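You operate a simulated robot arm through the tools that you are given. There is no shell and no other tool. Be economical: measure what you need, move in short steps, check, and stop when the job is done.

You run a simulated robot arm. Do the job below in one go: nothing can be reset, and whatever is moved stays where it is left.

JOB
Salt the small and the knot cheese on the corner bench with the salt shaker.
Fine: not so much that a rind forms; put the shaker back, then the small cheese on the narrow board; the rest stay where they lie. Set down upright: salt shaker.

Only the result counts: the job must be done as asked and must still hold three seconds after the hand-in. Knocking over, shifting, dropping, spilling or breaking anything else fails it.

ROBOT AND FRAMES
A 6-joint arm with a two-finger parallel gripper, fixed in place. Base frame: the origin is at the foot of the arm, x ahead of it, y to its left, z up. Units: cm, degrees, N and s.
With the tool pointing down near the work surface it reaches from about 24 to 64 cm from the base axis. Its first joint turns from -66.0 to 66.0 degrees. Payload 2.7 kg.
The tool frame sits at the grasp point between the pads (the TCP): z along the fingers, y along the line on which they close. The tips reach 2.3 cm beyond it. Largest opening 9.4 cm; finger width 3.8, thickness 1; the body of the gripper, 5.4 by 9.6 cm, starts 3.9 cm behind the TCP.
Orientation is that of the tool frame in the base frame, as a unit quaternion [w, x, y, z]. With the fingers straight down and closing along the base's y, the tool's x points along the base's -x, its y along +y and its z along -z.

CONTROLS
- The arm moves only by the tool arm_command. Its argument "deltas" is a list of rows, each a list of 3 entries, a list of its own where there are three numbers: the turn, a rotation vector about the tool's x, y, z in degrees, then the shift along the tool's x, y, z in cm, then the closure, from 0 (fully open) to 1 (shut). In form: [[[ax, ay, az], [tx, ty, tz], claw], ...]. A call has 1 to 12 rows; each row is the pose to reach, as a shift and turn from the pose commanded when the call began, along the tool's axes at that moment. A row lasts 0.2 s, in which the tool goes at most 5 cm and 8.6 degrees; a call with a longer step from one row to the next is refused whole, and so is a gripper value outside its range. Where a pose cannot be reached the arm comes as near as it can. A force on the tool above 40 N (or 10 N above the force at the start of the call, whichever is more), or a blocked arm, ends the call early, and 0.2 s more pass. The fingers move at their own pace (about 4.5 cm/s each) and stop on an object; they squeeze with about 36 N. The grip force told is the motor's: it shows also when the fingers shut on nothing. Time passes only in rows, and 0.2 s behind the last, so rows that repeat a pose let the fingers close. The reply holds the time, the measured pose of the TCP, the force on the tool along the base axes, the opening and the grip force, in the units named above and with some noise, with the torque about the TCP (base axes, N m) and any sound that the robot's microphone picked up.
- Cameras (640 x 400 px; columns grow to the right, rows downward): "scene" is fixed at [8.75, -44.17, 140.15]; the picture's right is [0.67, -0.74, 0.00], its down [-0.42, -0.38, -0.83] and it looks along [0.61, 0.55, -0.56] (base axes); focal length 346 px, centre (320, 200). "wrist" rides on the gripper at [8.7, 1.6, -7.5] in the tool frame; the picture's right is [-0.18, 0.98, 0.00], its down [-0.58, -0.11, -0.81] and it looks along [-0.79, -0.15, 0.59] (tool axes); focal length 243 px, centre (320, 200).
- camera(camera): a new picture of that camera. The clock stands still meanwhile.
- point_at(camera, pixels): for up to 12 pixels [column, row] of the newest picture of that camera ("zoom" is the newest enlarged one), the place [x, y, z] in the base frame of the surface seen there, good to about 0.3 cm. The clock stands still meanwhile.
- zoom(camera, box): a new picture of the part [left, top, right, bottom] of that camera's present view, enlarged. The clock stands still meanwhile.
- finish_job(): hands the job in; it is judged then, once.

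Keep the steps short. Do not move on a guess: measure, check each grasp and each placing, and mend mistakes. In all there are 80 turns and 54 pictures (those below and enlarged ones count). Leave the gripper open and the arm clear of the work at the hand-in unless told otherwise, and finish with a single line.

The tools are called after ">>>" as a command line: name --argument value ..., lists and objects as JSON in quotes. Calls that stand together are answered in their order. arm_command: Moves the arm, as the interface text tells. Its arguments: {"type":"object","properties":{"deltas":{"type":"array","items":{"type":"array"}}},"required":["deltas"]} The other tools are called the same way: camera (camera) takes a picture; point_at (camera, pixels) gives the place of the surface under pixels of a picture; zoom (camera, box) takes an enlarged picture of a part of a camera's view; finish_job () hands the job in.

At the start:

```text
time_s: 0.0
position: [31.65, -8.27, 118.23]
ee_rot: [0.001, -0.002, 1.0, 0.0]
ft_force: [-0.2, -0.3, -0.7]
ft_torque: [0.02, 0.0, -0.04]
width: 9.38
finger_force: 0.0
```

scene: 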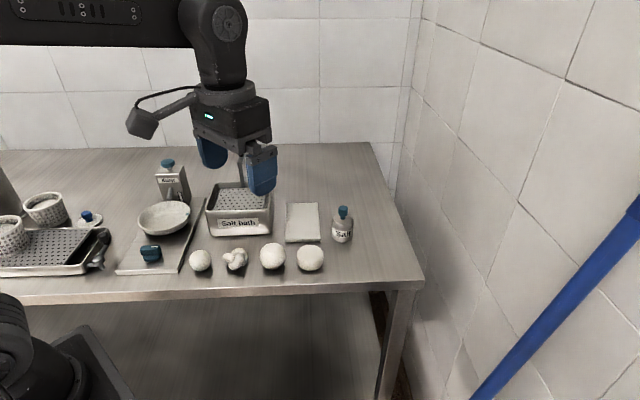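
wrist: 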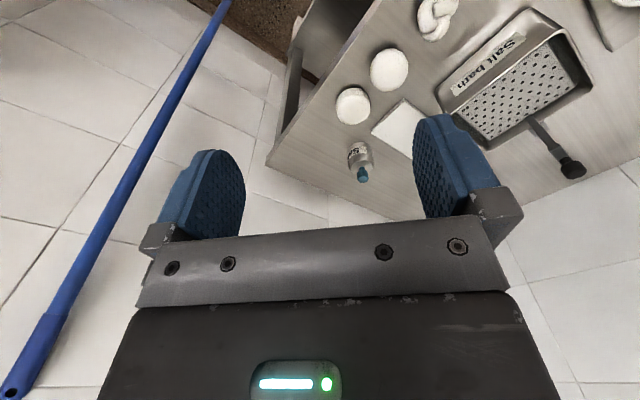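

The scene shows cheeses in a row (about 200–310, 258), a salt shaker at (342,225), a salt bath, and boards. I'll enlarge that part.

>>> zoom --camera "scene" --box '[180, 170, 380, 295]'

>>> zoom --camera "scene" --box '[0, 150, 240, 300]'

```text
3.20 times, centred on (280, 232) of scene
```

zoom: 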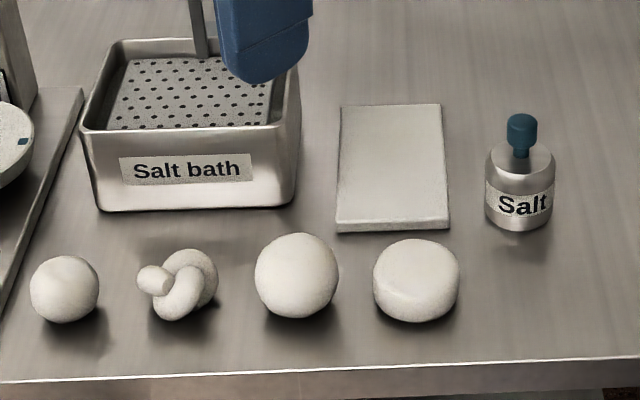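

```text
2.67 times, centred on (120, 225) of scene
```

zoom: 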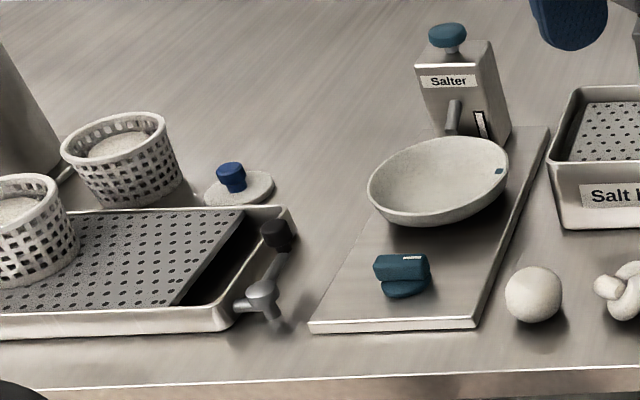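

Now I'll measure the cheeses, shaker, board and bench in scene pixels.

>>> point_at --camera "scene" --pixels '[[200, 260], [235, 258], [273, 256], [310, 257], [342, 210], [338, 222], [342, 232], [302, 222], [288, 204], [318, 204], [320, 241], [286, 242]]'

>>> point_at --camera "scene" --pixels '[[330, 262], [255, 275], [190, 260], [211, 260], [200, 250], [200, 271], [299, 257], [323, 257], [357, 240], [168, 163], [240, 225], [260, 257]]'

>>> zoom --camera "wrist" --box '[280, 0, 600, 200]'

```text
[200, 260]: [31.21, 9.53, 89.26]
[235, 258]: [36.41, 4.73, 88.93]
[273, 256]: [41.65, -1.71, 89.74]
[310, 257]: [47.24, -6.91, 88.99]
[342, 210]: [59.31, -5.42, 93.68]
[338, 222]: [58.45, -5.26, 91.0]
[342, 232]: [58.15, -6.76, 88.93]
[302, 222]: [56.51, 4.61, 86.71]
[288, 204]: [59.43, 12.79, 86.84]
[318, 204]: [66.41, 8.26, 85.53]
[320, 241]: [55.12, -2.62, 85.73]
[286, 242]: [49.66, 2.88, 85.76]
```

```text
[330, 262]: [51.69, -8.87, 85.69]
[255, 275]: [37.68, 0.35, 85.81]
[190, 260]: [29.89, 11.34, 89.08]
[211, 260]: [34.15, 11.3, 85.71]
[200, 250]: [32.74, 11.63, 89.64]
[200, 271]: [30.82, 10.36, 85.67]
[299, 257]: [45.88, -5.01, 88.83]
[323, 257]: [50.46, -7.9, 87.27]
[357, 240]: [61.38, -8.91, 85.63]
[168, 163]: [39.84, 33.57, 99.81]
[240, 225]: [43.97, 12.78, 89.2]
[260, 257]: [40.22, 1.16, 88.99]
```

```text
2.00 times, centred on (440, 100) of wrist
```

zoom: 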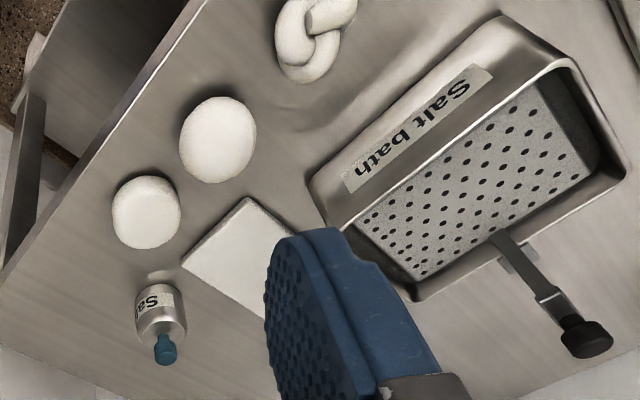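

Bench top is z≈85.7. The shaker is around (59.5,-6), about 8 cm tall with a blue knob. I'll approach it at a safe height for a closer look.

>>> arm_command --deltas '[[[0, 0, 0], [-3, 0.6, 3], 0], [[0, 0, 0], [-6, 1.2, 6], 0], [[0, 0, 0], [-9, 1.8, 9], 0], [[0, 0, 0], [-12, 2.4, 12], 0], [[0, 0, 0], [-15, 3.0, 15], 0], [[0, 0, 0], [-18, 3.6, 18], 0], [[0, 0, 0], [-18, 3.6, 18], 0]]'

>>> camera --camera "wrist"

```text
time_s: 1.6
position: [49.71, -4.61, 100.27]
ee_rot: [0.001, 0.0, 1.0, 0.0]
ft_force: [-0.7, -0.1, 0.2]
ft_torque: [0.02, -0.03, 0.01]
width: 9.39
finger_force: 0.0
```

```text
48 pictures are left
```

wrist: 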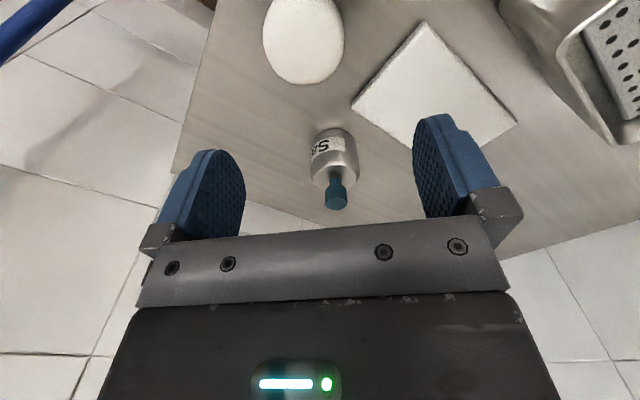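

>>> zoom --camera "wrist" --box '[270, 100, 398, 230]'

>>> point_at --camera "wrist" --pixels '[[336, 200], [334, 186], [322, 178], [350, 178], [312, 150], [356, 150], [334, 132], [335, 165], [302, 50], [420, 25], [515, 122], [355, 105]]'

```text
3.08 times, centred on (334, 165) of wrist
```

zoom: 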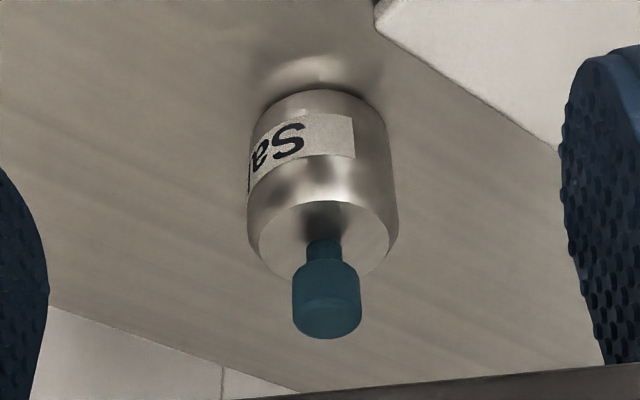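

```text
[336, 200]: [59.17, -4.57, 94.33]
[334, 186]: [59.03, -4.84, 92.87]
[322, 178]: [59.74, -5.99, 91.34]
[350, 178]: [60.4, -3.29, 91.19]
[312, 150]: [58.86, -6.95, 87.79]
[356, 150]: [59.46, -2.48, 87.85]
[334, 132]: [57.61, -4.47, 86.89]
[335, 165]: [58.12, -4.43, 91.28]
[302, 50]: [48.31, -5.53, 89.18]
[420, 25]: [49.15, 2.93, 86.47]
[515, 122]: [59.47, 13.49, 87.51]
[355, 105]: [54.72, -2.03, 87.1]
```

>>> zoom --camera "scene" --box '[322, 198, 364, 246]'

>>> point_at --camera "zoom" --pixels '[[310, 100], [310, 60], [310, 160], [230, 215], [400, 215], [310, 340]]'

```text
8.33 times, centred on (343, 222) of scene
```

zoom: 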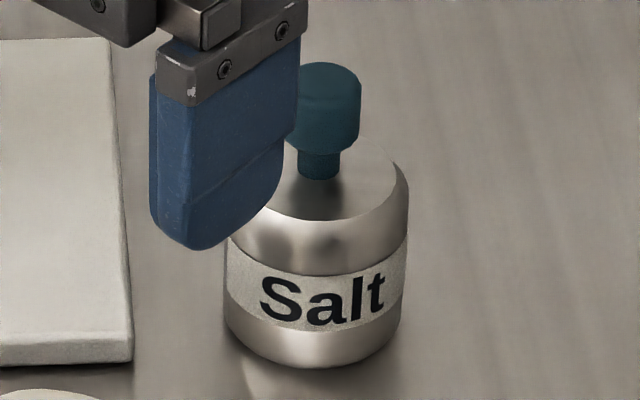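

```text
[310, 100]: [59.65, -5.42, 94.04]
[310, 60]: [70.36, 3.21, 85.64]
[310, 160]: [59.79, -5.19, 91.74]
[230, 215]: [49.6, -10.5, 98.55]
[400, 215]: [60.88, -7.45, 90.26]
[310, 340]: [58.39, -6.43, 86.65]
```

The shaker is a can about 4.5 cm wide and 5.6 cm tall. A blue knob on a stem sits on top, near (60,-4.75), z 92.4–94.4. There are no holes in the top. I'll move above the knob and check alignment before going down.

>>> arm_command --deltas '[[[0, 0, 0], [-3.5, 0, 0], 0], [[0, 0, 0], [-7, -0.1, 0], 0], [[0, 0, 0], [-10.3, -0.1, 0], 0], [[0, 0, 0], [-10.3, -0.1, 2], 0], [[0, 0, 0], [-10.3, -0.1, 2], 0]]'

>>> camera --camera "wrist"

>>> zoom --camera "scene" --box '[290, 150, 410, 250]'

```text
time_s: 2.8
position: [60.01, -4.79, 98.2]
ee_rot: [0.001, -0.001, 1.0, 0.0]
ft_force: [0.1, 1.1, 0.4]
ft_torque: [0.0, -0.01, 0.03]
width: 9.41
finger_force: 0.1
```

```text
45 pictures are left
```

wrist: 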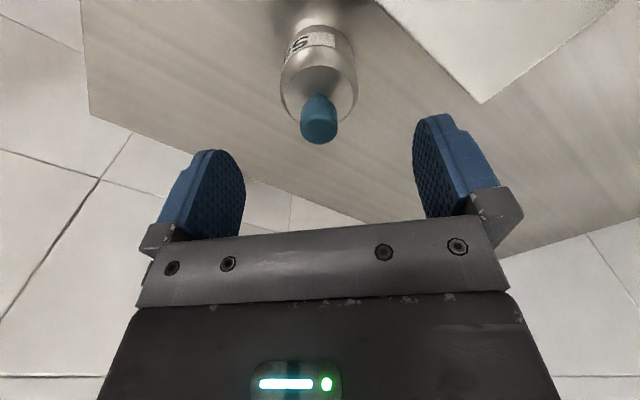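

```text
4.00 times, centred on (350, 200) of scene
```

zoom: 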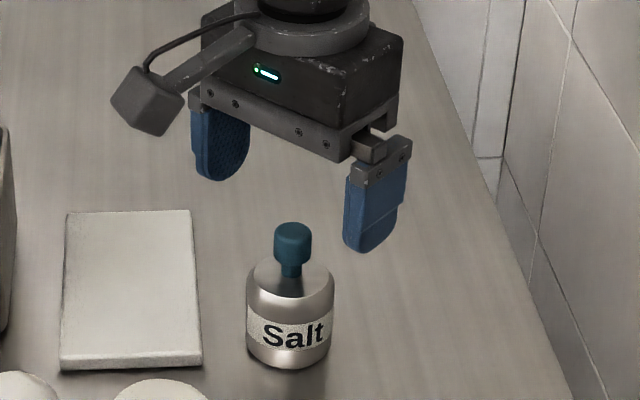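

The knob's expected pixel is (320,120) and I see it at (319,120), so it is centred. I'll go down 4 cm and close on it.

>>> arm_command --deltas '[[[0, 0, 0], [0, 0, 2], 0], [[0, 0, 0], [0, 0, 3.2], 0], [[0, 0, 0], [0, 0, 4.0], 0], [[0, 0, 0], [0, 0, 4.0], 0.5], [[0, 0, 0], [0, 0, 4.0], 1], [[0, 0, 0], [0, 0, 4.0], 1], [[0, 0, 0], [0, 0, 4.0], 1], [[0, 0, 0], [0, 0, 4.0], 1], [[0, 0, 0], [0, 0, 4.0], 1]]'

>>> zoom --camera "scene" --box '[290, 150, 410, 250]'

```text
time_s: 4.8
position: [60.1, -4.89, 94.2]
ee_rot: [0.001, 0.0, 1.0, 0.0]
ft_force: [-0.1, 0.4, -0.5]
ft_torque: [0.0, 0.01, 0.0]
width: 2.09
finger_force: 35.9
```

```text
4.00 times, centred on (350, 200) of scene
```

zoom: 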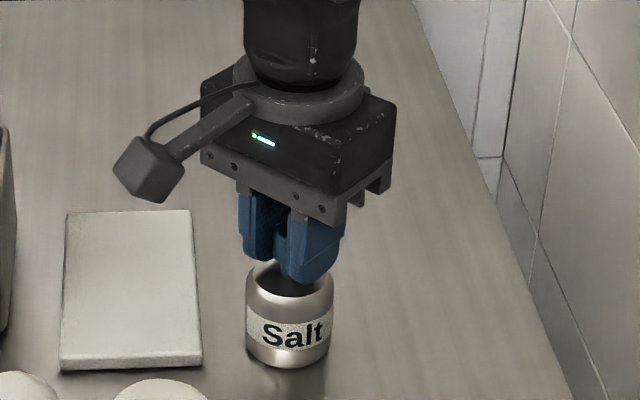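

The grip holds at 2.09 cm wide. I'll lift slowly by 5 cm and read the force and any sound.

>>> arm_command --deltas '[[[0, 0, 0], [0, 0, -0.6], 1], [[0, 0, 0], [0, 0, -1.5], 1], [[0, 0, 0], [0, 0, -2.5], 1], [[0, 0, 0], [0, 0, -3.5], 1], [[0, 0, 0], [0, 0, -4.5], 1], [[0, 0, 0], [0, 0, -5], 1], [[0, 0, 0], [0, 0, -5], 1]]'

>>> zoom --camera "scene" --box '[290, 150, 410, 250]'

```text
time_s: 6.4
position: [60.06, -4.6, 99.45]
ee_rot: [0.001, -0.001, 1.0, 0.0]
ft_force: [-0.2, 0.8, -1.3]
ft_torque: [0.03, -0.02, 0.01]
width: 2.0
finger_force: 36.2
```

```text
4.00 times, centred on (350, 200) of scene
```

zoom: 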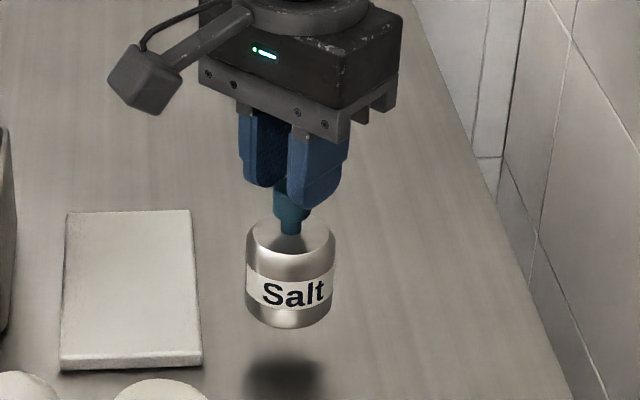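

The shaker is lifted, but the knob seems lower between the fingers than before. I'll measure whether it slipped.

>>> zoom --camera "scene" --box '[340, 180, 384, 236]'

>>> point_at --camera "scene" --pixels '[[362, 200], [363, 204], [363, 207], [363, 213], [363, 223], [363, 229], [371, 195]]'

>>> camera --camera "wrist"

```text
7.14 times, centred on (362, 208) of scene
```

zoom: 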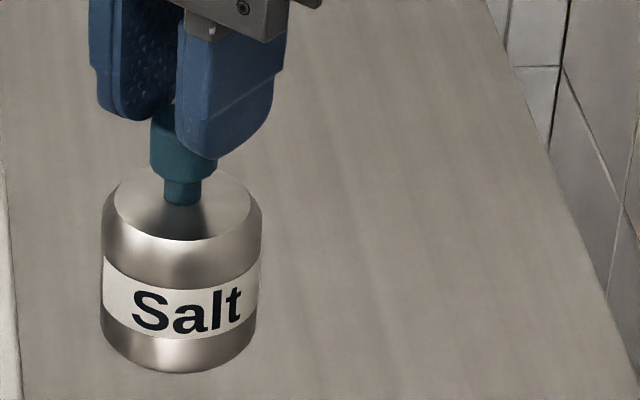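

```text
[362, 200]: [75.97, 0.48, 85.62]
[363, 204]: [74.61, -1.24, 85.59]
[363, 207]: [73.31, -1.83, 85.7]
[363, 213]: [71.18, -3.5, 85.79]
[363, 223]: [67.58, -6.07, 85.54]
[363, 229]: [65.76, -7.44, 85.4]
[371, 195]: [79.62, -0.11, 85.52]
```

```text
40 pictures are left
```

wrist: 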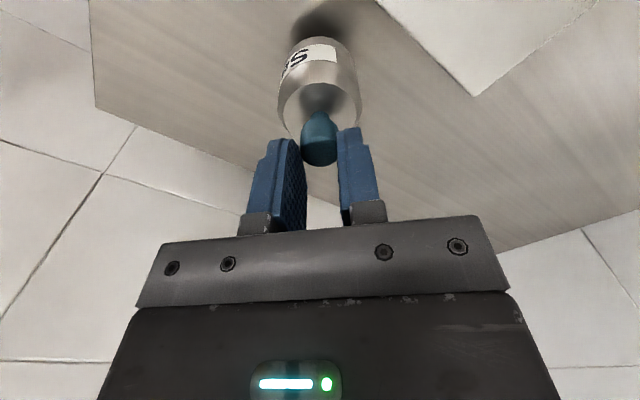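

>>> point_at --camera "scene" --pixels '[[341, 198.5], [341.5, 203], [342.5, 206.5], [342.5, 212.5], [342.5, 221], [342.5, 229], [350, 200], [333, 214], [352.5, 214]]'

>>> point_at --camera "wrist" --pixels '[[319, 160], [319, 140], [319, 116], [319, 95], [283, 95], [359, 95], [318, 45]]'

```text
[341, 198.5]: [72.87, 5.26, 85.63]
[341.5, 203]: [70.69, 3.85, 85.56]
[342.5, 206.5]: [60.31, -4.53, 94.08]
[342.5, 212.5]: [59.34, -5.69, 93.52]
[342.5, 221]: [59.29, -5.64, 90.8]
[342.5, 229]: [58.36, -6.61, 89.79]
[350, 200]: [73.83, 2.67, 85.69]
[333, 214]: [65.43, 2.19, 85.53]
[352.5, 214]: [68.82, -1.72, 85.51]
```

```text
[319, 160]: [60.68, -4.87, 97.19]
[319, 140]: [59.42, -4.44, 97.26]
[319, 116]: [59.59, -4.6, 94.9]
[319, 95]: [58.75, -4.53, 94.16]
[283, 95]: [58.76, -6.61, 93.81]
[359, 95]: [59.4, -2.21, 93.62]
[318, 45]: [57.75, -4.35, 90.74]
```

The shaker slipped about 2.4 cm down in the grip: the body top is at z 94.1 instead of 96.5, and only the fingertips hold the knob. I'll lower it straight back to the bench at the same place.

>>> arm_command --deltas '[[[0, 0, 0], [0, 0, 0.7], 1], [[0, 0, 0], [0, 0, 1.4], 1], [[0, 0, 0], [0, 0, 2.0], 1], [[0, 0, 0], [0, 0, 2.4], 1]]'

>>> camera --camera "wrist"

```text
time_s: 7.4
position: [59.86, -4.84, 96.88]
ee_rot: [0.001, -0.001, 1.0, 0.0]
ft_force: [0.0, -1.0, -1.5]
ft_torque: [-0.01, 0.01, 0.01]
width: 2.0
finger_force: 36.2
```

```text
39 pictures are left
```

wrist: 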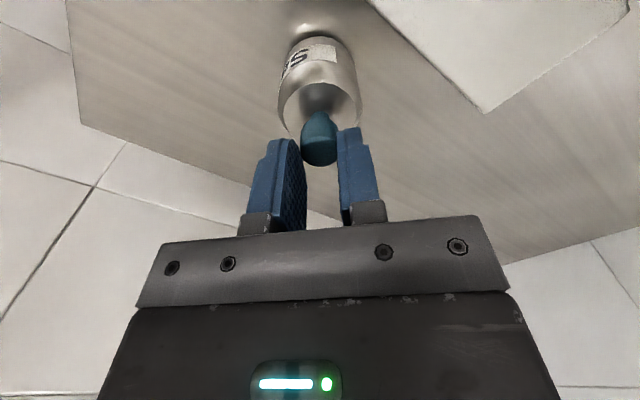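

>>> arm_command --deltas '[[[0, 0, 0], [0, 0, 0.15], 1], [[0, 0, 0], [0, 0, 0.3], 1], [[0, 0, 0], [0, 0, 0.3], 1]]'

>>> point_at --camera "wrist" --pixels '[[319, 95], [319, 150], [319, 160]]'

>>> zoom --camera "scene" --box '[310, 180, 380, 245]'

```text
time_s: 8.2
position: [60.04, -4.83, 96.54]
ee_rot: [0.001, 0.0, 1.0, 0.001]
ft_force: [0.3, 0.4, -1.9]
ft_torque: [0.0, 0.0, 0.0]
width: 2.0
finger_force: 36.4
```

```text
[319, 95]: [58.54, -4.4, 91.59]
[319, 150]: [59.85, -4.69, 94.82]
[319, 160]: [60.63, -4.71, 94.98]
```

```text
6.15 times, centred on (345, 212) of scene
```

zoom: 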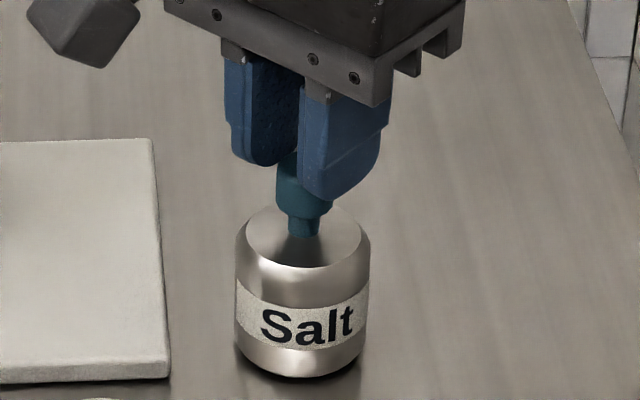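

>>> arm_command --deltas '[[[0, 0, 0], [0, 0, 0.15], 1], [[0, 0, 0], [0, 0, 0.3], 1], [[0, 0, 0], [0, 0, 0.3], 1]]'

```text
time_s: 9.0
position: [60.04, -4.76, 96.32]
ee_rot: [0.002, -0.001, 1.0, 0.0]
ft_force: [-2.7, 0.3, 8.9]
ft_torque: [0.19, 0.37, 0.04]
width: 1.99
finger_force: 36.4
```

Contact at +8.9 N shows the shaker stands on the bench. I'll ease off, open, lower the hand over the knob again to TCP 94.0, and regrip deeper.

>>> arm_command --deltas '[[[0, 0, 0], [0, 0, -0.1], 1], [[0, 0, 0], [0, 0, -0.1], 0.6], [[0, 0, 0], [0, 0, -0.1], 0.6], [[0, 0, 0], [0, 0, 0.8], 0.6], [[0, 0, 0], [0, 0, 1.6], 0.6], [[0, 0, 0], [0, 0, 2.2], 0.6], [[0, 0, 0], [0, 0, 2.2], 0.6]]'

>>> camera --camera "wrist"

>>> zoom --camera "scene" --box '[310, 180, 380, 245]'

```text
time_s: 10.6
position: [60.02, -4.73, 93.93]
ee_rot: [0.001, -0.001, 1.0, 0.0]
ft_force: [-0.3, -0.3, -0.4]
ft_torque: [0.0, 0.0, -0.01]
width: 3.76
finger_force: 0.0
```

```text
37 pictures are left
```

wrist: 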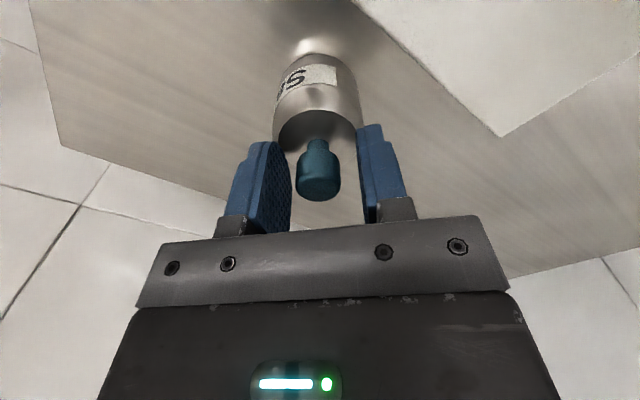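

```text
6.15 times, centred on (345, 212) of scene
```

zoom: 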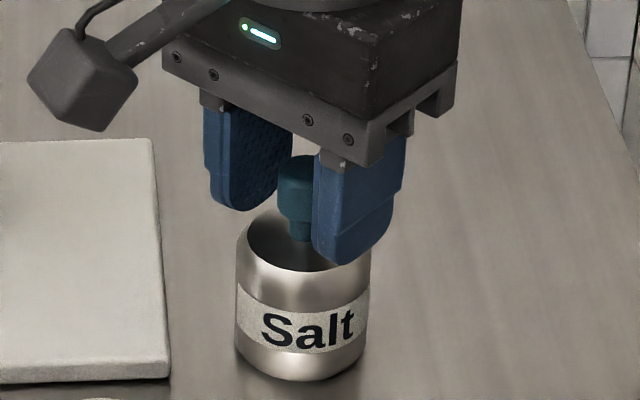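

The knob sits well inside the pads. I'll close and lift slowly by 2 cm.

>>> arm_command --deltas '[[[0, 0, 0], [0, 0, 0], 1], [[0, 0, 0], [0, 0, 0], 1], [[0, 0, 0], [0, 0, 0], 1], [[0, 0, 0], [0, 0, 0], 1], [[0, 0, 0], [0, 0, -0.4], 1], [[0, 0, 0], [0, 0, -0.8], 1], [[0, 0, 0], [0, 0, -1.2], 1], [[0, 0, 0], [0, 0, -1.6], 1], [[0, 0, 0], [0, 0, -2], 1]]'

>>> camera --camera "wrist"

```text
time_s: 12.6
position: [60.15, -4.8, 96.11]
ee_rot: [0.002, -0.001, 1.0, -0.001]
ft_force: [0.1, 0.0, -1.6]
ft_torque: [-0.02, 0.01, 0.01]
width: 2.11
finger_force: 36.6
```

```text
35 pictures are left
```

wrist: 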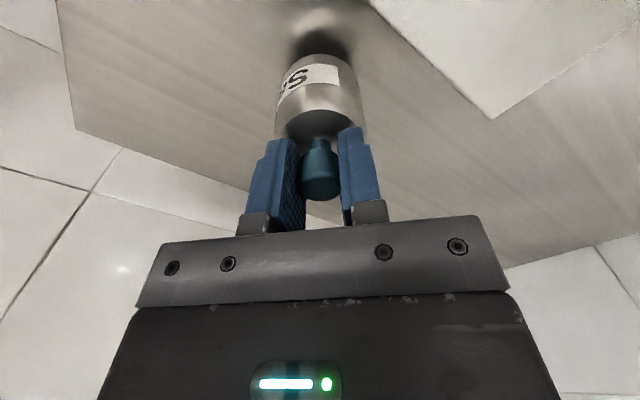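

The knob is now well inside the pads with no slip. I'll raise it 8 cm, then carry it gently toward the knot cheese near (37,6).

>>> arm_command --deltas '[[[0, 0, 0], [0, 0, -1], 1], [[0, 0, 0], [0, 0, -2.5], 1], [[0, 0, 0], [0, 0, -4], 1], [[0, 0, 0], [0, 0, -5.5], 1], [[0, 0, 0], [0, 0, -7], 1], [[0, 0, 0], [0, 0, -8], 1], [[0, 0, 0], [1, 0.5, -8], 1], [[0, 0, 0], [3, 1.5, -8], 1], [[0, 0, 0], [5, 2.5, -8], 1], [[0, 0, 0], [7, 3.5, -8], 1], [[0, 0, 0], [8, 4, -8], 1]]'

>>> arm_command --deltas '[[[0, 0, 0], [1, 0.5, 0], 1], [[0, 0, 0], [3, 1.4, 0], 1], [[0, 0, 0], [5, 2.4, 0], 1], [[0, 0, 0], [7, 3.3, 0], 1], [[0, 0, 0], [9, 4.2, 0], 1], [[0, 0, 0], [11, 5.1, 0], 1], [[0, 0, 0], [13, 6, 0], 1], [[0, 0, 0], [14.5, 6.6, 0], 1], [[0, 0, 0], [15, 6.8, 0], 1]]'

>>> camera --camera "wrist"

>>> camera --camera "scene"

```text
time_s: 15.0
position: [51.94, -0.86, 104.04]
ee_rot: [0.003, -0.002, 1.0, 0.0]
ft_force: [0.6, 0.1, -1.3]
ft_torque: [0.02, -0.01, 0.02]
width: 2.04
finger_force: 35.9
```

```text
time_s: 17.0
position: [36.82, 5.97, 104.21]
ee_rot: [0.002, -0.001, 1.0, 0.0]
ft_force: [0.1, -0.2, -1.2]
ft_torque: [0.0, 0.0, -0.04]
width: 2.09
finger_force: 36.1
```

```text
34 pictures are left
```

wrist: 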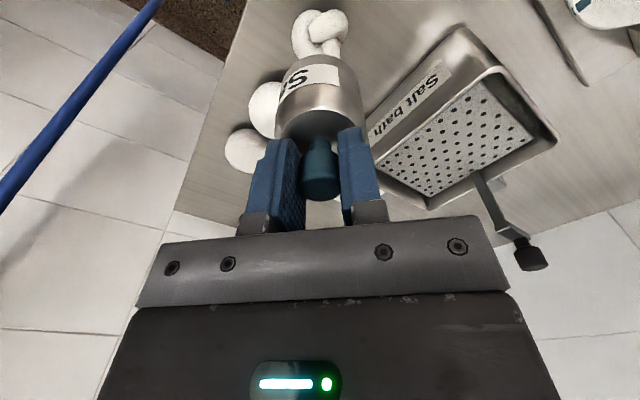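

```text
33 pictures are left
```

scene: 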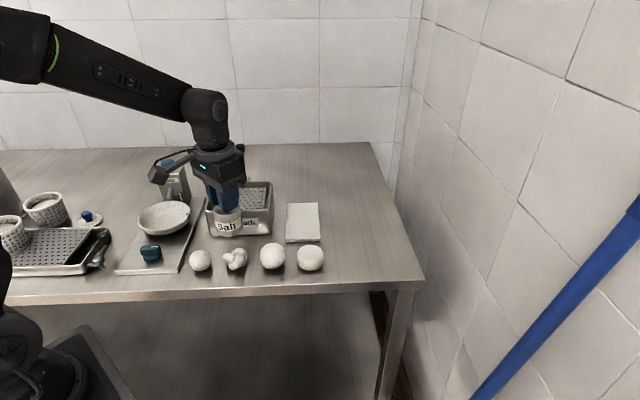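

The knot sits at (320,33) in the wrist picture, about where it should be when directly below. I'll measure the knot from both views.

>>> point_at --camera "wrist" --pixels '[[296, 35], [346, 30], [320, 12], [322, 50], [310, 22], [330, 25], [318, 38]]'

>>> zoom --camera "scene" --box '[180, 200, 270, 285]'

```text
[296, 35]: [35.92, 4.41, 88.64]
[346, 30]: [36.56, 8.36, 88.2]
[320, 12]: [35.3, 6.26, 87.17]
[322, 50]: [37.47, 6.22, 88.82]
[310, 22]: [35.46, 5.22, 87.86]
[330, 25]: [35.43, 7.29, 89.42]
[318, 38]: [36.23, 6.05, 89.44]
```

```text
4.71 times, centred on (225, 242) of scene
```

zoom: 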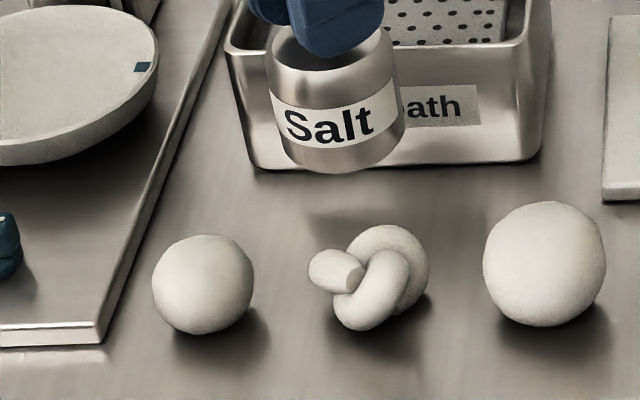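

The knot's centre is about (36.6,6.2) and its top about 89.6. I'll lower until the shaker's base is about 3.5 cm above it, then make one small test shake straight up and down and listen.

>>> arm_command --deltas '[[[0, 0, 0], [0.2, 0.2, 1.3], 1], [[0, 0, 0], [0.2, 0.2, 2.6], 1], [[0, 0, 0], [0.2, 0.2, 2.6], 1], [[0, 0, 0], [0.2, 0.2, 0.6], 1], [[0, 0, 0], [0.2, 0.2, 2.6], 1], [[0, 0, 0], [0.2, 0.2, 2.6], 1]]'

>>> zoom --camera "scene" --box '[200, 215, 270, 280]'

```text
time_s: 18.4
position: [36.49, 6.22, 101.45]
ee_rot: [0.001, -0.001, 1.0, -0.001]
ft_force: [0.0, 0.5, -2.6]
ft_torque: [0.01, -0.03, 0.02]
width: 2.06
finger_force: 35.8
```

```text
6.15 times, centred on (235, 248) of scene
```

zoom: 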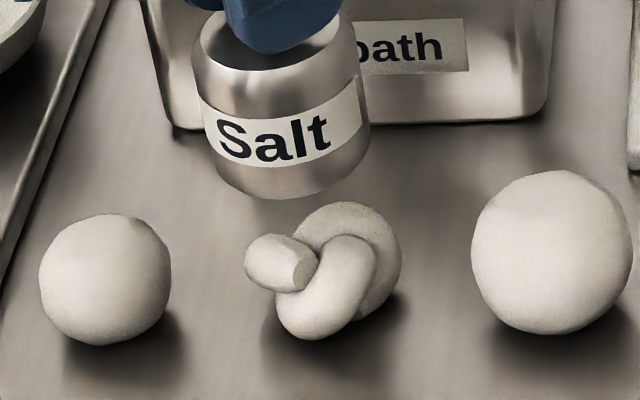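

No sound and no salt with the gentle shake. I'll try two brisker strokes, 3.5 cm each.

>>> arm_command --deltas '[[[0, 0, 0], [0, 0, -3.5], 1], [[0, 0, 0], [0, 0, 0], 1], [[0, 0, 0], [0, 0, -3.5], 1], [[0, 0, 0], [0, 0, 0], 1], [[0, 0, 0], [0, 0, 0], 1]]'

>>> zoom --camera "scene" --box '[200, 215, 270, 280]'

```text
time_s: 19.6
position: [36.8, 6.15, 101.48]
ee_rot: [0.001, -0.001, 1.0, 0.001]
ft_force: [-0.2, 0.3, -1.5]
ft_torque: [0.0, 0.02, -0.01]
width: 2.1
finger_force: 36.4
```

```text
6.15 times, centred on (235, 248) of scene
```

zoom: 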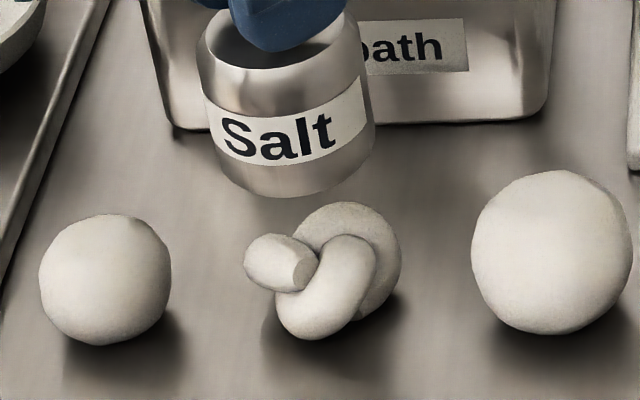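

Still nothing, so the salt does not come out the base by shaking upright. It probably needs tilting. With the knob staying above the knot cheese, I'll raise 3 cm and tilt the shaker's base slowly toward the robot by 60°, listening, and look at the base.

>>> arm_command --deltas '[[[0, 0, 0], [0, 0, -1.5], 1], [[0, 0, 0], [0, 0, -3], 1], [[0, 7.5, 0], [0, 0, -3], 1], [[0, 15, 0], [0, 0, -3], 1], [[0, 22.5, 0], [0, 0, -3], 1], [[0, 30, 0], [0, 0, -3], 1], [[0, 37.5, 0], [0, 0, -3], 1], [[0, 45, 0], [0, 0, -3], 1], [[0, 52.5, 0], [0, 0, -3], 1], [[0, 60, 0], [0, 0, -3], 1], [[0, 60, 0], [0, 0, -3], 1]]'

>>> zoom --camera "scene" --box '[170, 170, 290, 280]'

```text
time_s: 22.0
position: [35.32, 5.96, 103.03]
ee_rot: [-0.498, 0.0, 0.867, 0.0]
ft_force: [-0.4, 0.6, -1.7]
ft_torque: [0.0, -0.06, -0.02]
width: 2.09
finger_force: 35.9
out of reach, approached as far as the arm can: row 10, 11
```

```text
3.64 times, centred on (230, 225) of scene
```

zoom: 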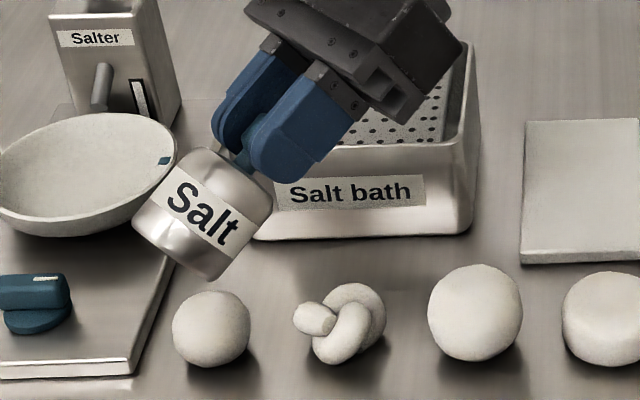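

>>> zoom --camera "scene" --box '[190, 205, 250, 250]'

```text
8.89 times, centred on (220, 228) of scene
```

zoom: 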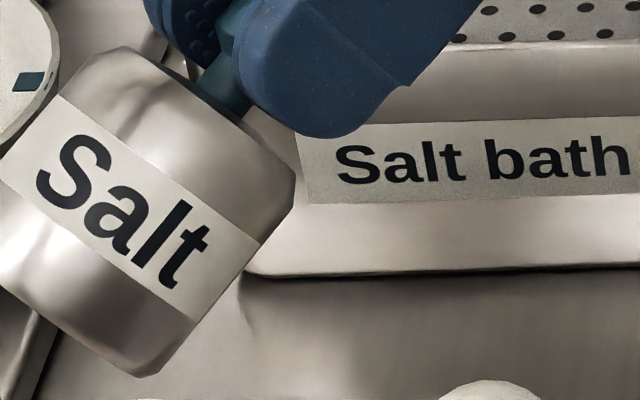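

The base can't be seen from here and nothing came out at 58°, which is this direction's reach limit. I'll go back upright. Then I'll tilt sideways about the knob, base toward +y, where the wrist has room.

>>> arm_command --deltas '[[[0, -7.5, 0], [0.1, 0, -0.3], 1], [[0, -15, 0], [0.2, 0.1, -0.6], 1], [[0, -22.5, 0], [0.3, 0.1, -0.9], 1], [[0, -30, 0], [0.4, 0.1, -1.2], 1], [[0, -37.5, 0], [0.5, 0.2, -1.5], 1], [[0, -45, 0], [0.6, 0.2, -1.7], 1], [[0, -52.5, 0], [0.65, 0.2, -1.9], 1], [[0, -60, 0], [0.65, 0.2, -1.9], 1], [[0, -60, 0], [0.65, 0.2, -1.9], 1]]'

```text
time_s: 24.0
position: [36.58, 6.3, 104.43]
ee_rot: [0.001, -0.001, 1.0, 0.001]
ft_force: [-0.4, 0.1, -1.0]
ft_torque: [0.04, -0.04, 0.01]
width: 2.06
finger_force: 36.3
```

Upright again at (36.6,6.3,104.4). Next I'll tilt sideways 88° about the tool's x axis.

>>> arm_command --deltas '[[[-8, 0, 0], [0, 0, 0], 1], [[-16, 0, 0], [0, 0, 0], 1], [[-24, 0, 0], [0, 0, 0], 1], [[-32, 0, 0], [0, 0, 0], 1], [[-40, 0, 0], [0, 0, 0], 1], [[-48, 0, 0], [0, 0, 0], 1], [[-56, 0, 0], [0, 0, 0], 1], [[-64, 0, 0], [0, 0, 0], 1], [[-72, 0, 0], [0, 0, 0], 1], [[-80, 0, 0], [0, 0, 0], 1], [[-88, 0, 0], [0, 0, 0], 1], [[-88, 0, 0], [0, 0, 0], 1]]'

>>> camera --camera "scene"

```text
time_s: 26.6
position: [36.62, 6.07, 104.45]
ee_rot: [0.001, -0.002, 0.719, 0.695]
ft_force: [0.2, -0.3, -1.0]
ft_torque: [-0.11, 0.02, -0.02]
width: 2.11
finger_force: 36.3
```

```text
27 pictures are left
```

scene: 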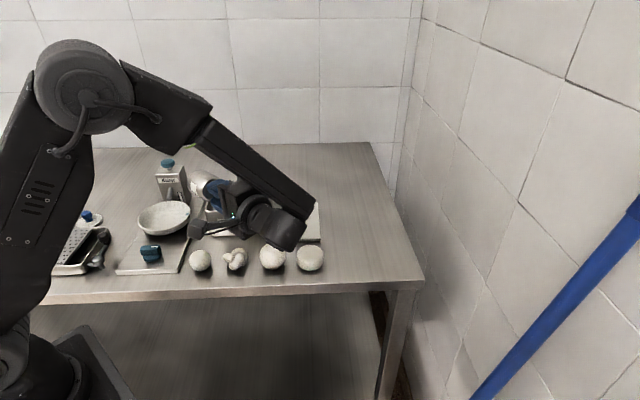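

At 88° nothing came out and there was no sound. I'll raise 4 cm and tilt on to 120°, keeping the knob above the knot.

>>> arm_command --deltas '[[[0, 0, 0], [0, 2, 0], 1], [[0, 0, 0], [0, 4, 0], 1], [[-8, 0, 0], [0, 4, 0], 1], [[-16, 0, 0], [0, 4, 0], 1], [[-24, 0, 0], [0, 4, 0], 1], [[-32, 0, 0], [0, 4, 0], 1], [[-32, 0, 0], [0, 4, 0], 1]]'

>>> zoom --camera "scene" --box '[170, 160, 330, 280]'

```text
time_s: 28.2
position: [36.9, 7.3, 108.5]
ee_rot: [0.001, 0.002, 0.563, 0.826]
ft_force: [0.7, 0.6, -0.8]
ft_torque: [-0.06, -0.02, -0.03]
width: 2.09
finger_force: 35.8
out of reach, approached as far as the arm can: row 5, 6, 7
```

```text
3.33 times, centred on (250, 220) of scene
```

zoom: 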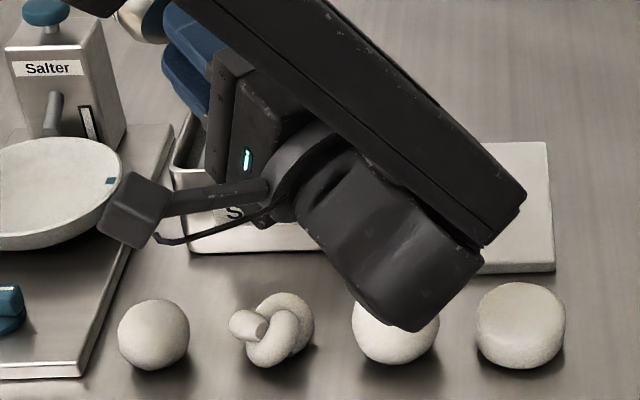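

Tilt reached about 111° (limit) with no salt. I'll try a short shake here, 2.5 cm down and up twice.

>>> arm_command --deltas '[[[0, 0, 0], [0, -2.3, -0.9], 1], [[0, 0, 0], [0, 0, 0], 1], [[0, 0, 0], [0, -2.3, -0.9], 1], [[0, 0, 0], [0, 0, 0], 1], [[0, 0, 0], [0, 0, 0], 1]]'

>>> zoom --camera "scene" --box '[190, 235, 270, 285]'

```text
time_s: 29.4
position: [36.87, 7.23, 108.45]
ee_rot: [0.002, 0.002, 0.563, 0.827]
ft_force: [-0.1, -0.9, -2.1]
ft_torque: [-0.06, -0.01, -0.02]
width: 2.08
finger_force: 35.7
```

```text
8.00 times, centred on (230, 260) of scene
```

zoom: 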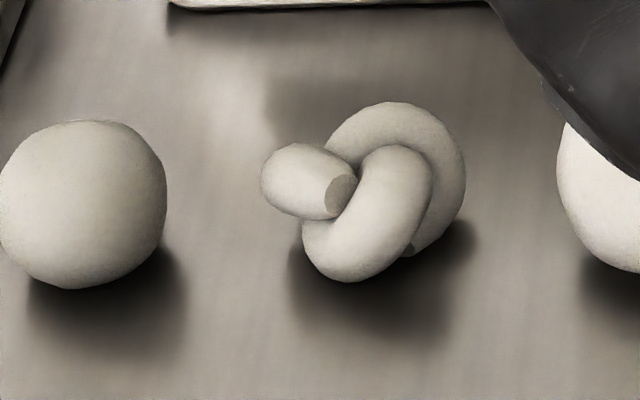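

No salt. I want to see the base itself, so I'll swing back through upright and tilt it the other way (base toward -y, facing the scene camera).

>>> arm_command --deltas '[[[8.5, 0, 0], [0, 0, 0], 1], [[17, 0, 0], [0, 0, 0], 1], [[25.5, 0, 0], [0, 0, 0], 1], [[34, 0, 0], [0, 0, 0], 1], [[42.5, 0, 0], [0, 0, 0], 1], [[51, 0, 0], [0, 0, 0], 1], [[59.5, 0, 0], [0, 0, 0], 1], [[68, 0, 0], [0, 0, 0], 1], [[76.5, 0, 0], [0, 0, 0], 1], [[85, 0, 0], [0, 0, 0], 1], [[93.5, 0, 0], [0, 0, 0], 1], [[102, 0, 0], [0, 0, 0], 1]]'

>>> arm_command --deltas '[[[8.5, 0, 0], [0, 0, 0], 1], [[17, 0, 0], [0, 0, 0], 1], [[25.5, 0, 0], [0, 0, 0], 1], [[34, 0, 0], [0, 0, 0], 1], [[42.5, 0, 0], [0, 0, 0], 1], [[51, 0, 0], [0, 0, 0], 1], [[59.5, 0, 0], [0, 0, 0], 1], [[68, 0, 0], [0, 0, 0], 1], [[76.5, 0, 0], [0, 0, 0], 1], [[76.5, 0, 0], [0, 0, 0], 1]]'

>>> zoom --camera "scene" --box '[190, 165, 290, 255]'

```text
time_s: 32.0
position: [36.88, 7.16, 108.45]
ee_rot: [0.001, 0.002, 0.997, 0.082]
ft_force: [-1.0, 0.2, -2.0]
ft_torque: [0.03, 0.02, -0.01]
width: 2.07
finger_force: 36.0
```

```text
time_s: 34.2
position: [36.89, 7.19, 108.32]
ee_rot: [-0.001, 0.002, 0.833, -0.553]
ft_force: [-0.4, -0.2, -2.5]
ft_torque: [0.06, -0.04, 0.01]
width: 2.07
finger_force: 35.9
```

```text
4.44 times, centred on (240, 210) of scene
```

zoom: 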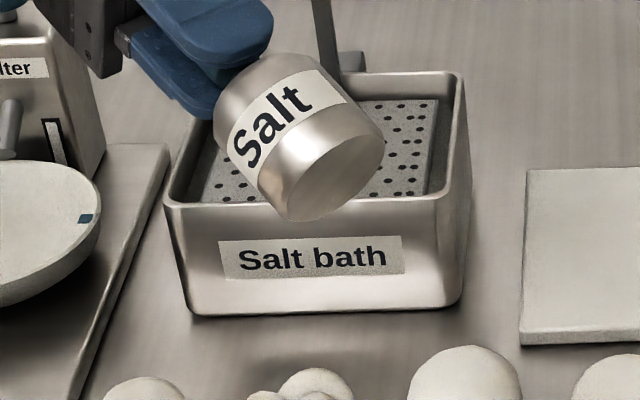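

The base is plain metal, and so is the top. The knob must be the outlet, so the shaker has to be turned nearly upside down. That needs a grip on the body. First I'll bring it upright, then take it back to its place near (60,-4.8).

>>> arm_command --deltas '[[[-8.4, 0, 0], [0, 0, 0], 1], [[-16.8, 0, 0], [0, 0, 0], 1], [[-25.2, 0, 0], [0, 0, 0], 1], [[-33.6, 0, 0], [0, 0, 0], 1], [[-42, 0, 0], [0, 0, 0], 1], [[-50.4, 0, 0], [0, 0, 0], 1], [[-58.8, 0, 0], [0, 0, 0], 1], [[-67.1, 0, 0], [0, 0, 0], 1], [[-67.1, 0, 0], [0, 0, 0], 1]]'

>>> arm_command --deltas '[[[0, 0, 0], [-2, -1, 0.4], 1], [[0, 0, 0], [-4.5, -2.3, 0.8], 1], [[0, 0, 0], [-7, -3.6, 1.2], 1], [[0, 0, 0], [-9.5, -4.9, 1.6], 1], [[0, 0, 0], [-12, -6.2, 2], 1], [[0, 0, 0], [-14.5, -7.5, 2.4], 1], [[0, 0, 0], [-17, -8.8, 2.8], 1], [[0, 0, 0], [-19.5, -10, 3.2], 1], [[0, 0, 0], [-21.5, -11.2, 3.6], 1], [[0, 0, 0], [-23, -12, 4], 1], [[0, 0, 0], [-23.2, -12, 4], 1], [[0, 0, 0], [-23.2, -12, 4], 1]]'

```text
time_s: 36.2
position: [36.81, 7.12, 108.39]
ee_rot: [0.0, 0.003, 1.0, 0.001]
ft_force: [0.3, -0.2, -2.2]
ft_torque: [-0.02, -0.01, 0.04]
width: 2.05
finger_force: 36.3
```

```text
time_s: 38.8
position: [60.07, -4.81, 104.4]
ee_rot: [0.0, 0.002, 1.0, 0.001]
ft_force: [0.0, 0.0, -2.5]
ft_torque: [0.02, 0.01, 0.01]
width: 2.11
finger_force: 36.4
```

Back above its place. I'll lower until just above the bench, then feel for contact.

>>> arm_command --deltas '[[[0, 0, 0], [0, 0, 2], 1], [[0, 0, 0], [0, 0, 4.5], 1], [[0, 0, 0], [0, 0, 7], 1], [[0, 0, 0], [0, 0, 9], 1], [[0, 0, 0], [0, 0, 10], 1], [[0, 0, 0], [0, 0, 10.2], 1], [[0, 0, 0], [0, 0, 10.2], 1]]'

>>> arm_command --deltas '[[[0, 0, 0], [0, 0, 0.1], 1], [[0, 0, 0], [0, 0, 0.2], 1], [[0, 0, 0], [0, 0, 0.2], 1]]'

```text
time_s: 40.4
position: [60.17, -4.81, 94.32]
ee_rot: [0.002, 0.001, 1.0, 0.001]
ft_force: [-4.8, 0.4, 12.9]
ft_torque: [-0.05, 0.07, -0.02]
width: 2.07
finger_force: 36.0
```

```text
time_s: 41.2
position: [60.07, -4.85, 94.36]
ee_rot: [0.004, 0.001, 1.0, 0.0]
ft_force: [-2.0, -2.0, 24.9]
ft_torque: [-0.07, -0.3, -0.02]
width: 2.08
finger_force: 35.7
```

It stands on the bench, and 25 N on the knob gave no click, so it is not a plunger. I'll ease off, open and rise clear.

>>> arm_command --deltas '[[[0, 0, 0], [0, 0, -0.3], 1], [[0, 0, 0], [0, 0, -0.3], 0.5], [[0, 0, 0], [0, 0, -0.3], 0], [[0, 0, 0], [0, 0, -0.3], 0], [[0, 0, 0], [0, 0, -0.3], 0], [[0, 0, 0], [0, 0, -4], 0], [[0, 0, 0], [0, 0, -8.5], 0], [[0, 0, 0], [0, 0, -13], 0], [[0, 0, 0], [0, 0, -16], 0], [[0, 0, 0], [3, 0, -18], 0], [[0, 0, 0], [6, 0, -18], 0]]'

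>>> zoom --camera "scene" --box '[270, 190, 370, 275]'

```text
time_s: 43.6
position: [53.89, -4.87, 112.15]
ee_rot: [0.0, 0.002, 1.0, 0.001]
ft_force: [0.0, -0.5, -1.3]
ft_torque: [0.02, -0.02, -0.01]
width: 9.38
finger_force: 0.0
```

```text
4.71 times, centred on (320, 232) of scene
```

zoom: 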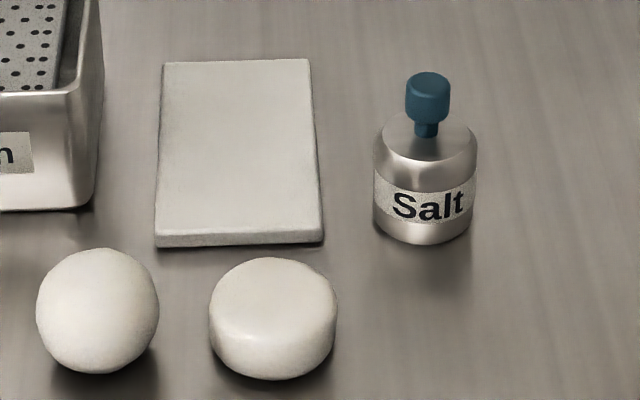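

It stands upright. I'll measure the shaker, the drum cheese and board corner near my planned slanted approach.

>>> point_at --camera "zoom" --pixels '[[427, 82], [427, 100], [425, 160], [376, 190], [474, 190], [425, 235], [265, 275], [320, 290], [98, 258], [320, 240], [310, 65], [95, 310]]'

```text
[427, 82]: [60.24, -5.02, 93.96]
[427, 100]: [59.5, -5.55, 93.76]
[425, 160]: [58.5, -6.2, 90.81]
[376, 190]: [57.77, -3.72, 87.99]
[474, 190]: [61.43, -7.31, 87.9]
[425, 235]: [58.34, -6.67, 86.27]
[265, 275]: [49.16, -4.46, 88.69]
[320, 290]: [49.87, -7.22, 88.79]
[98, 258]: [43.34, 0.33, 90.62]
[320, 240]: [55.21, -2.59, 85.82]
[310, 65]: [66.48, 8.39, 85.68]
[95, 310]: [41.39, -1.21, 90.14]
```

Shaker centre is about (60.2,-5.0), the drum's top is 89 and the ball's 91. I'll turn the hand 150° about the vertical so the camera ends up above, then tilt.

>>> arm_command --deltas '[[[0, 0, -8.5], [0, 0, 0], 0], [[0, 0, -17], [0, 0, 0], 0], [[0, 0, -25.5], [0, 0, 0], 0], [[0, 0, -34], [0, 0, 0], 0], [[0, 0, -42.5], [0, 0, 0], 0], [[0, 0, -51], [0, 0, 0], 0], [[0, 0, -59.5], [0, 0, 0], 0], [[0, 0, -68], [0, 0, 0], 0], [[0, 0, -76.5], [0, 0, 0], 0], [[0, 0, -85], [0, 0, 0], 0], [[0, 0, -93.5], [0, 0, 0], 0], [[0, 0, -102], [0, 0, 0], 0]]'

>>> arm_command --deltas '[[[0, 0, -8], [0, 0, 0], 0], [[0, 0, -16], [0, 0, 0], 0], [[0, 0, -24], [0, 0, 0], 0], [[0, 0, -32], [0, 0, 0], 0], [[0, 0, -40], [0, 0, 0], 0], [[0, 0, -48], [0, 0, 0], 0], [[0, 0, -48], [0, 0, 0], 0]]'

>>> arm_command --deltas '[[[0, 7.5, 0], [0, 0, 0], 0], [[0, 15, 0], [0, 0, 0], 0], [[0, 22.5, 0], [0, 0, 0], 0], [[0, 30, 0], [0, 0, 0], 0], [[0, 37.5, 0], [0, 0, 0], 0], [[0, 45, 0], [0, 0, 0], 0], [[0, 52.5, 0], [0, 0, 0], 0], [[0, 60, 0], [0, 0, 0], 0], [[0, 60, 0], [0, 0, 0], 0]]'

```text
time_s: 46.2
position: [54.12, -4.73, 112.0]
ee_rot: [0.0, 0.777, -0.63, 0.0]
ft_force: [-0.4, -0.5, -0.9]
ft_torque: [-0.05, 0.01, 0.0]
width: 9.4
finger_force: 0.1
```

```text
time_s: 47.8
position: [54.02, -4.84, 111.95]
ee_rot: [-0.001, 0.966, -0.26, 0.0]
ft_force: [1.1, -0.6, 0.5]
ft_torque: [0.02, -0.02, -0.01]
width: 9.39
finger_force: 0.1
```

```text
time_s: 49.8
position: [53.94, -4.91, 112.02]
ee_rot: [0.129, 0.837, -0.226, 0.482]
ft_force: [-0.3, 0.3, -0.1]
ft_torque: [0.04, -0.02, 0.01]
width: 9.4
finger_force: 0.1
```

The hand is tilted as planned. I'll move to the pre-grasp point 10 cm back along the fingers from the shaker and take a look.

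>>> arm_command --deltas '[[[0, 0, 0], [-3.43, -0.62, 1.18], 0], [[0, 0, 0], [-6.86, -1.23, 2.37], 0], [[0, 0, 0], [-10.28, -1.85, 3.55], 0], [[0, 0, 0], [-13.7, -2.46, 4.74], 0], [[0, 0, 0], [-17.14, -3.08, 5.92], 0], [[0, 0, 0], [-17.14, -3.08, 5.92], 0]]'

>>> camera --camera "wrist"

>>> zoom --camera "scene" --box '[260, 160, 380, 275]'

```text
time_s: 51.2
position: [52.58, -0.48, 94.01]
ee_rot: [0.129, 0.836, -0.225, 0.483]
ft_force: [0.8, 1.3, 0.8]
ft_torque: [0.01, -0.01, 0.0]
width: 9.4
finger_force: 0.1
```

```text
22 pictures are left
```

wrist: 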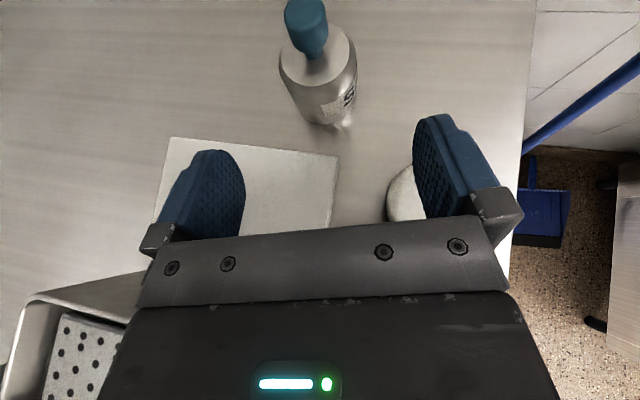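

```text
3.48 times, centred on (320, 218) of scene
```

zoom: 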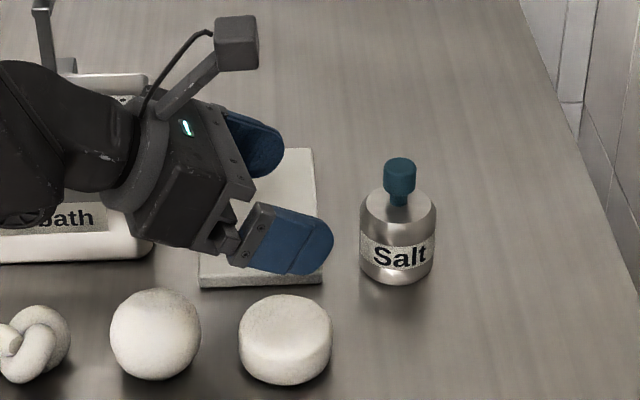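

The shaker body lies on the approach line (seen at column 318, expected 320). I'll advance 9.9 cm along the fingers in small steps.

>>> arm_command --deltas '[[[0, 0, 0], [0, 0, 2], 0.15], [[0, 0, 0], [0.1, 0, 4], 0.15], [[0, 0, 0], [0.1, 0, 6], 0.15], [[0, 0, 0], [0.1, 0, 8], 0.15], [[0, 0, 0], [0.14, 0.05, 9], 0.15], [[0, 0, 0], [0.14, 0.05, 9.8], 0.15], [[0, 0, 0], [0.14, 0.05, 9.8], 0.15]]'

>>> zoom --camera "scene" --box '[290, 180, 370, 260]'

>>> camera --camera "wrist"

```text
time_s: 52.8
position: [59.98, -4.88, 89.46]
ee_rot: [0.13, 0.836, -0.227, 0.482]
ft_force: [0.2, 0.0, 0.1]
ft_torque: [-0.02, -0.01, 0.0]
width: 7.99
finger_force: 0.0
```

```text
5.00 times, centred on (330, 220) of scene
```

zoom: 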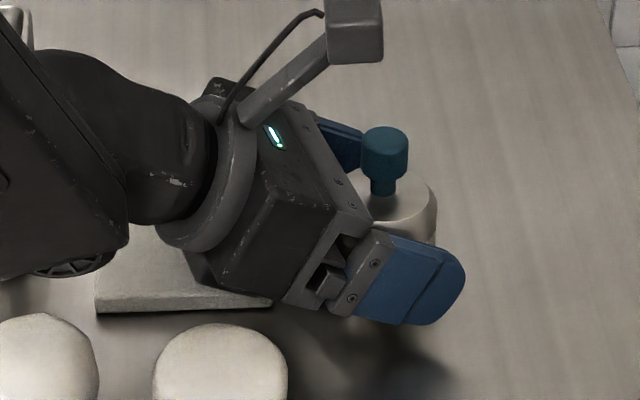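

```text
19 pictures are left
```

wrist: 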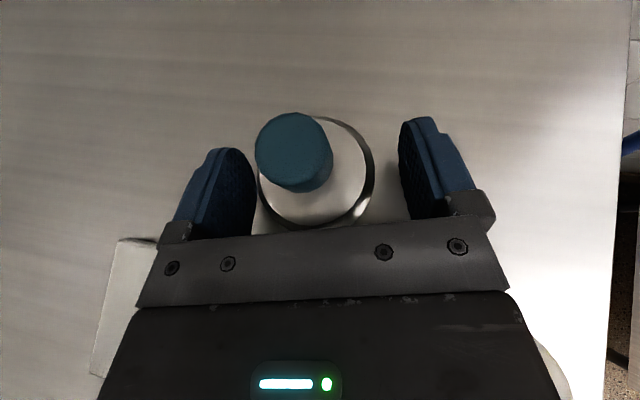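

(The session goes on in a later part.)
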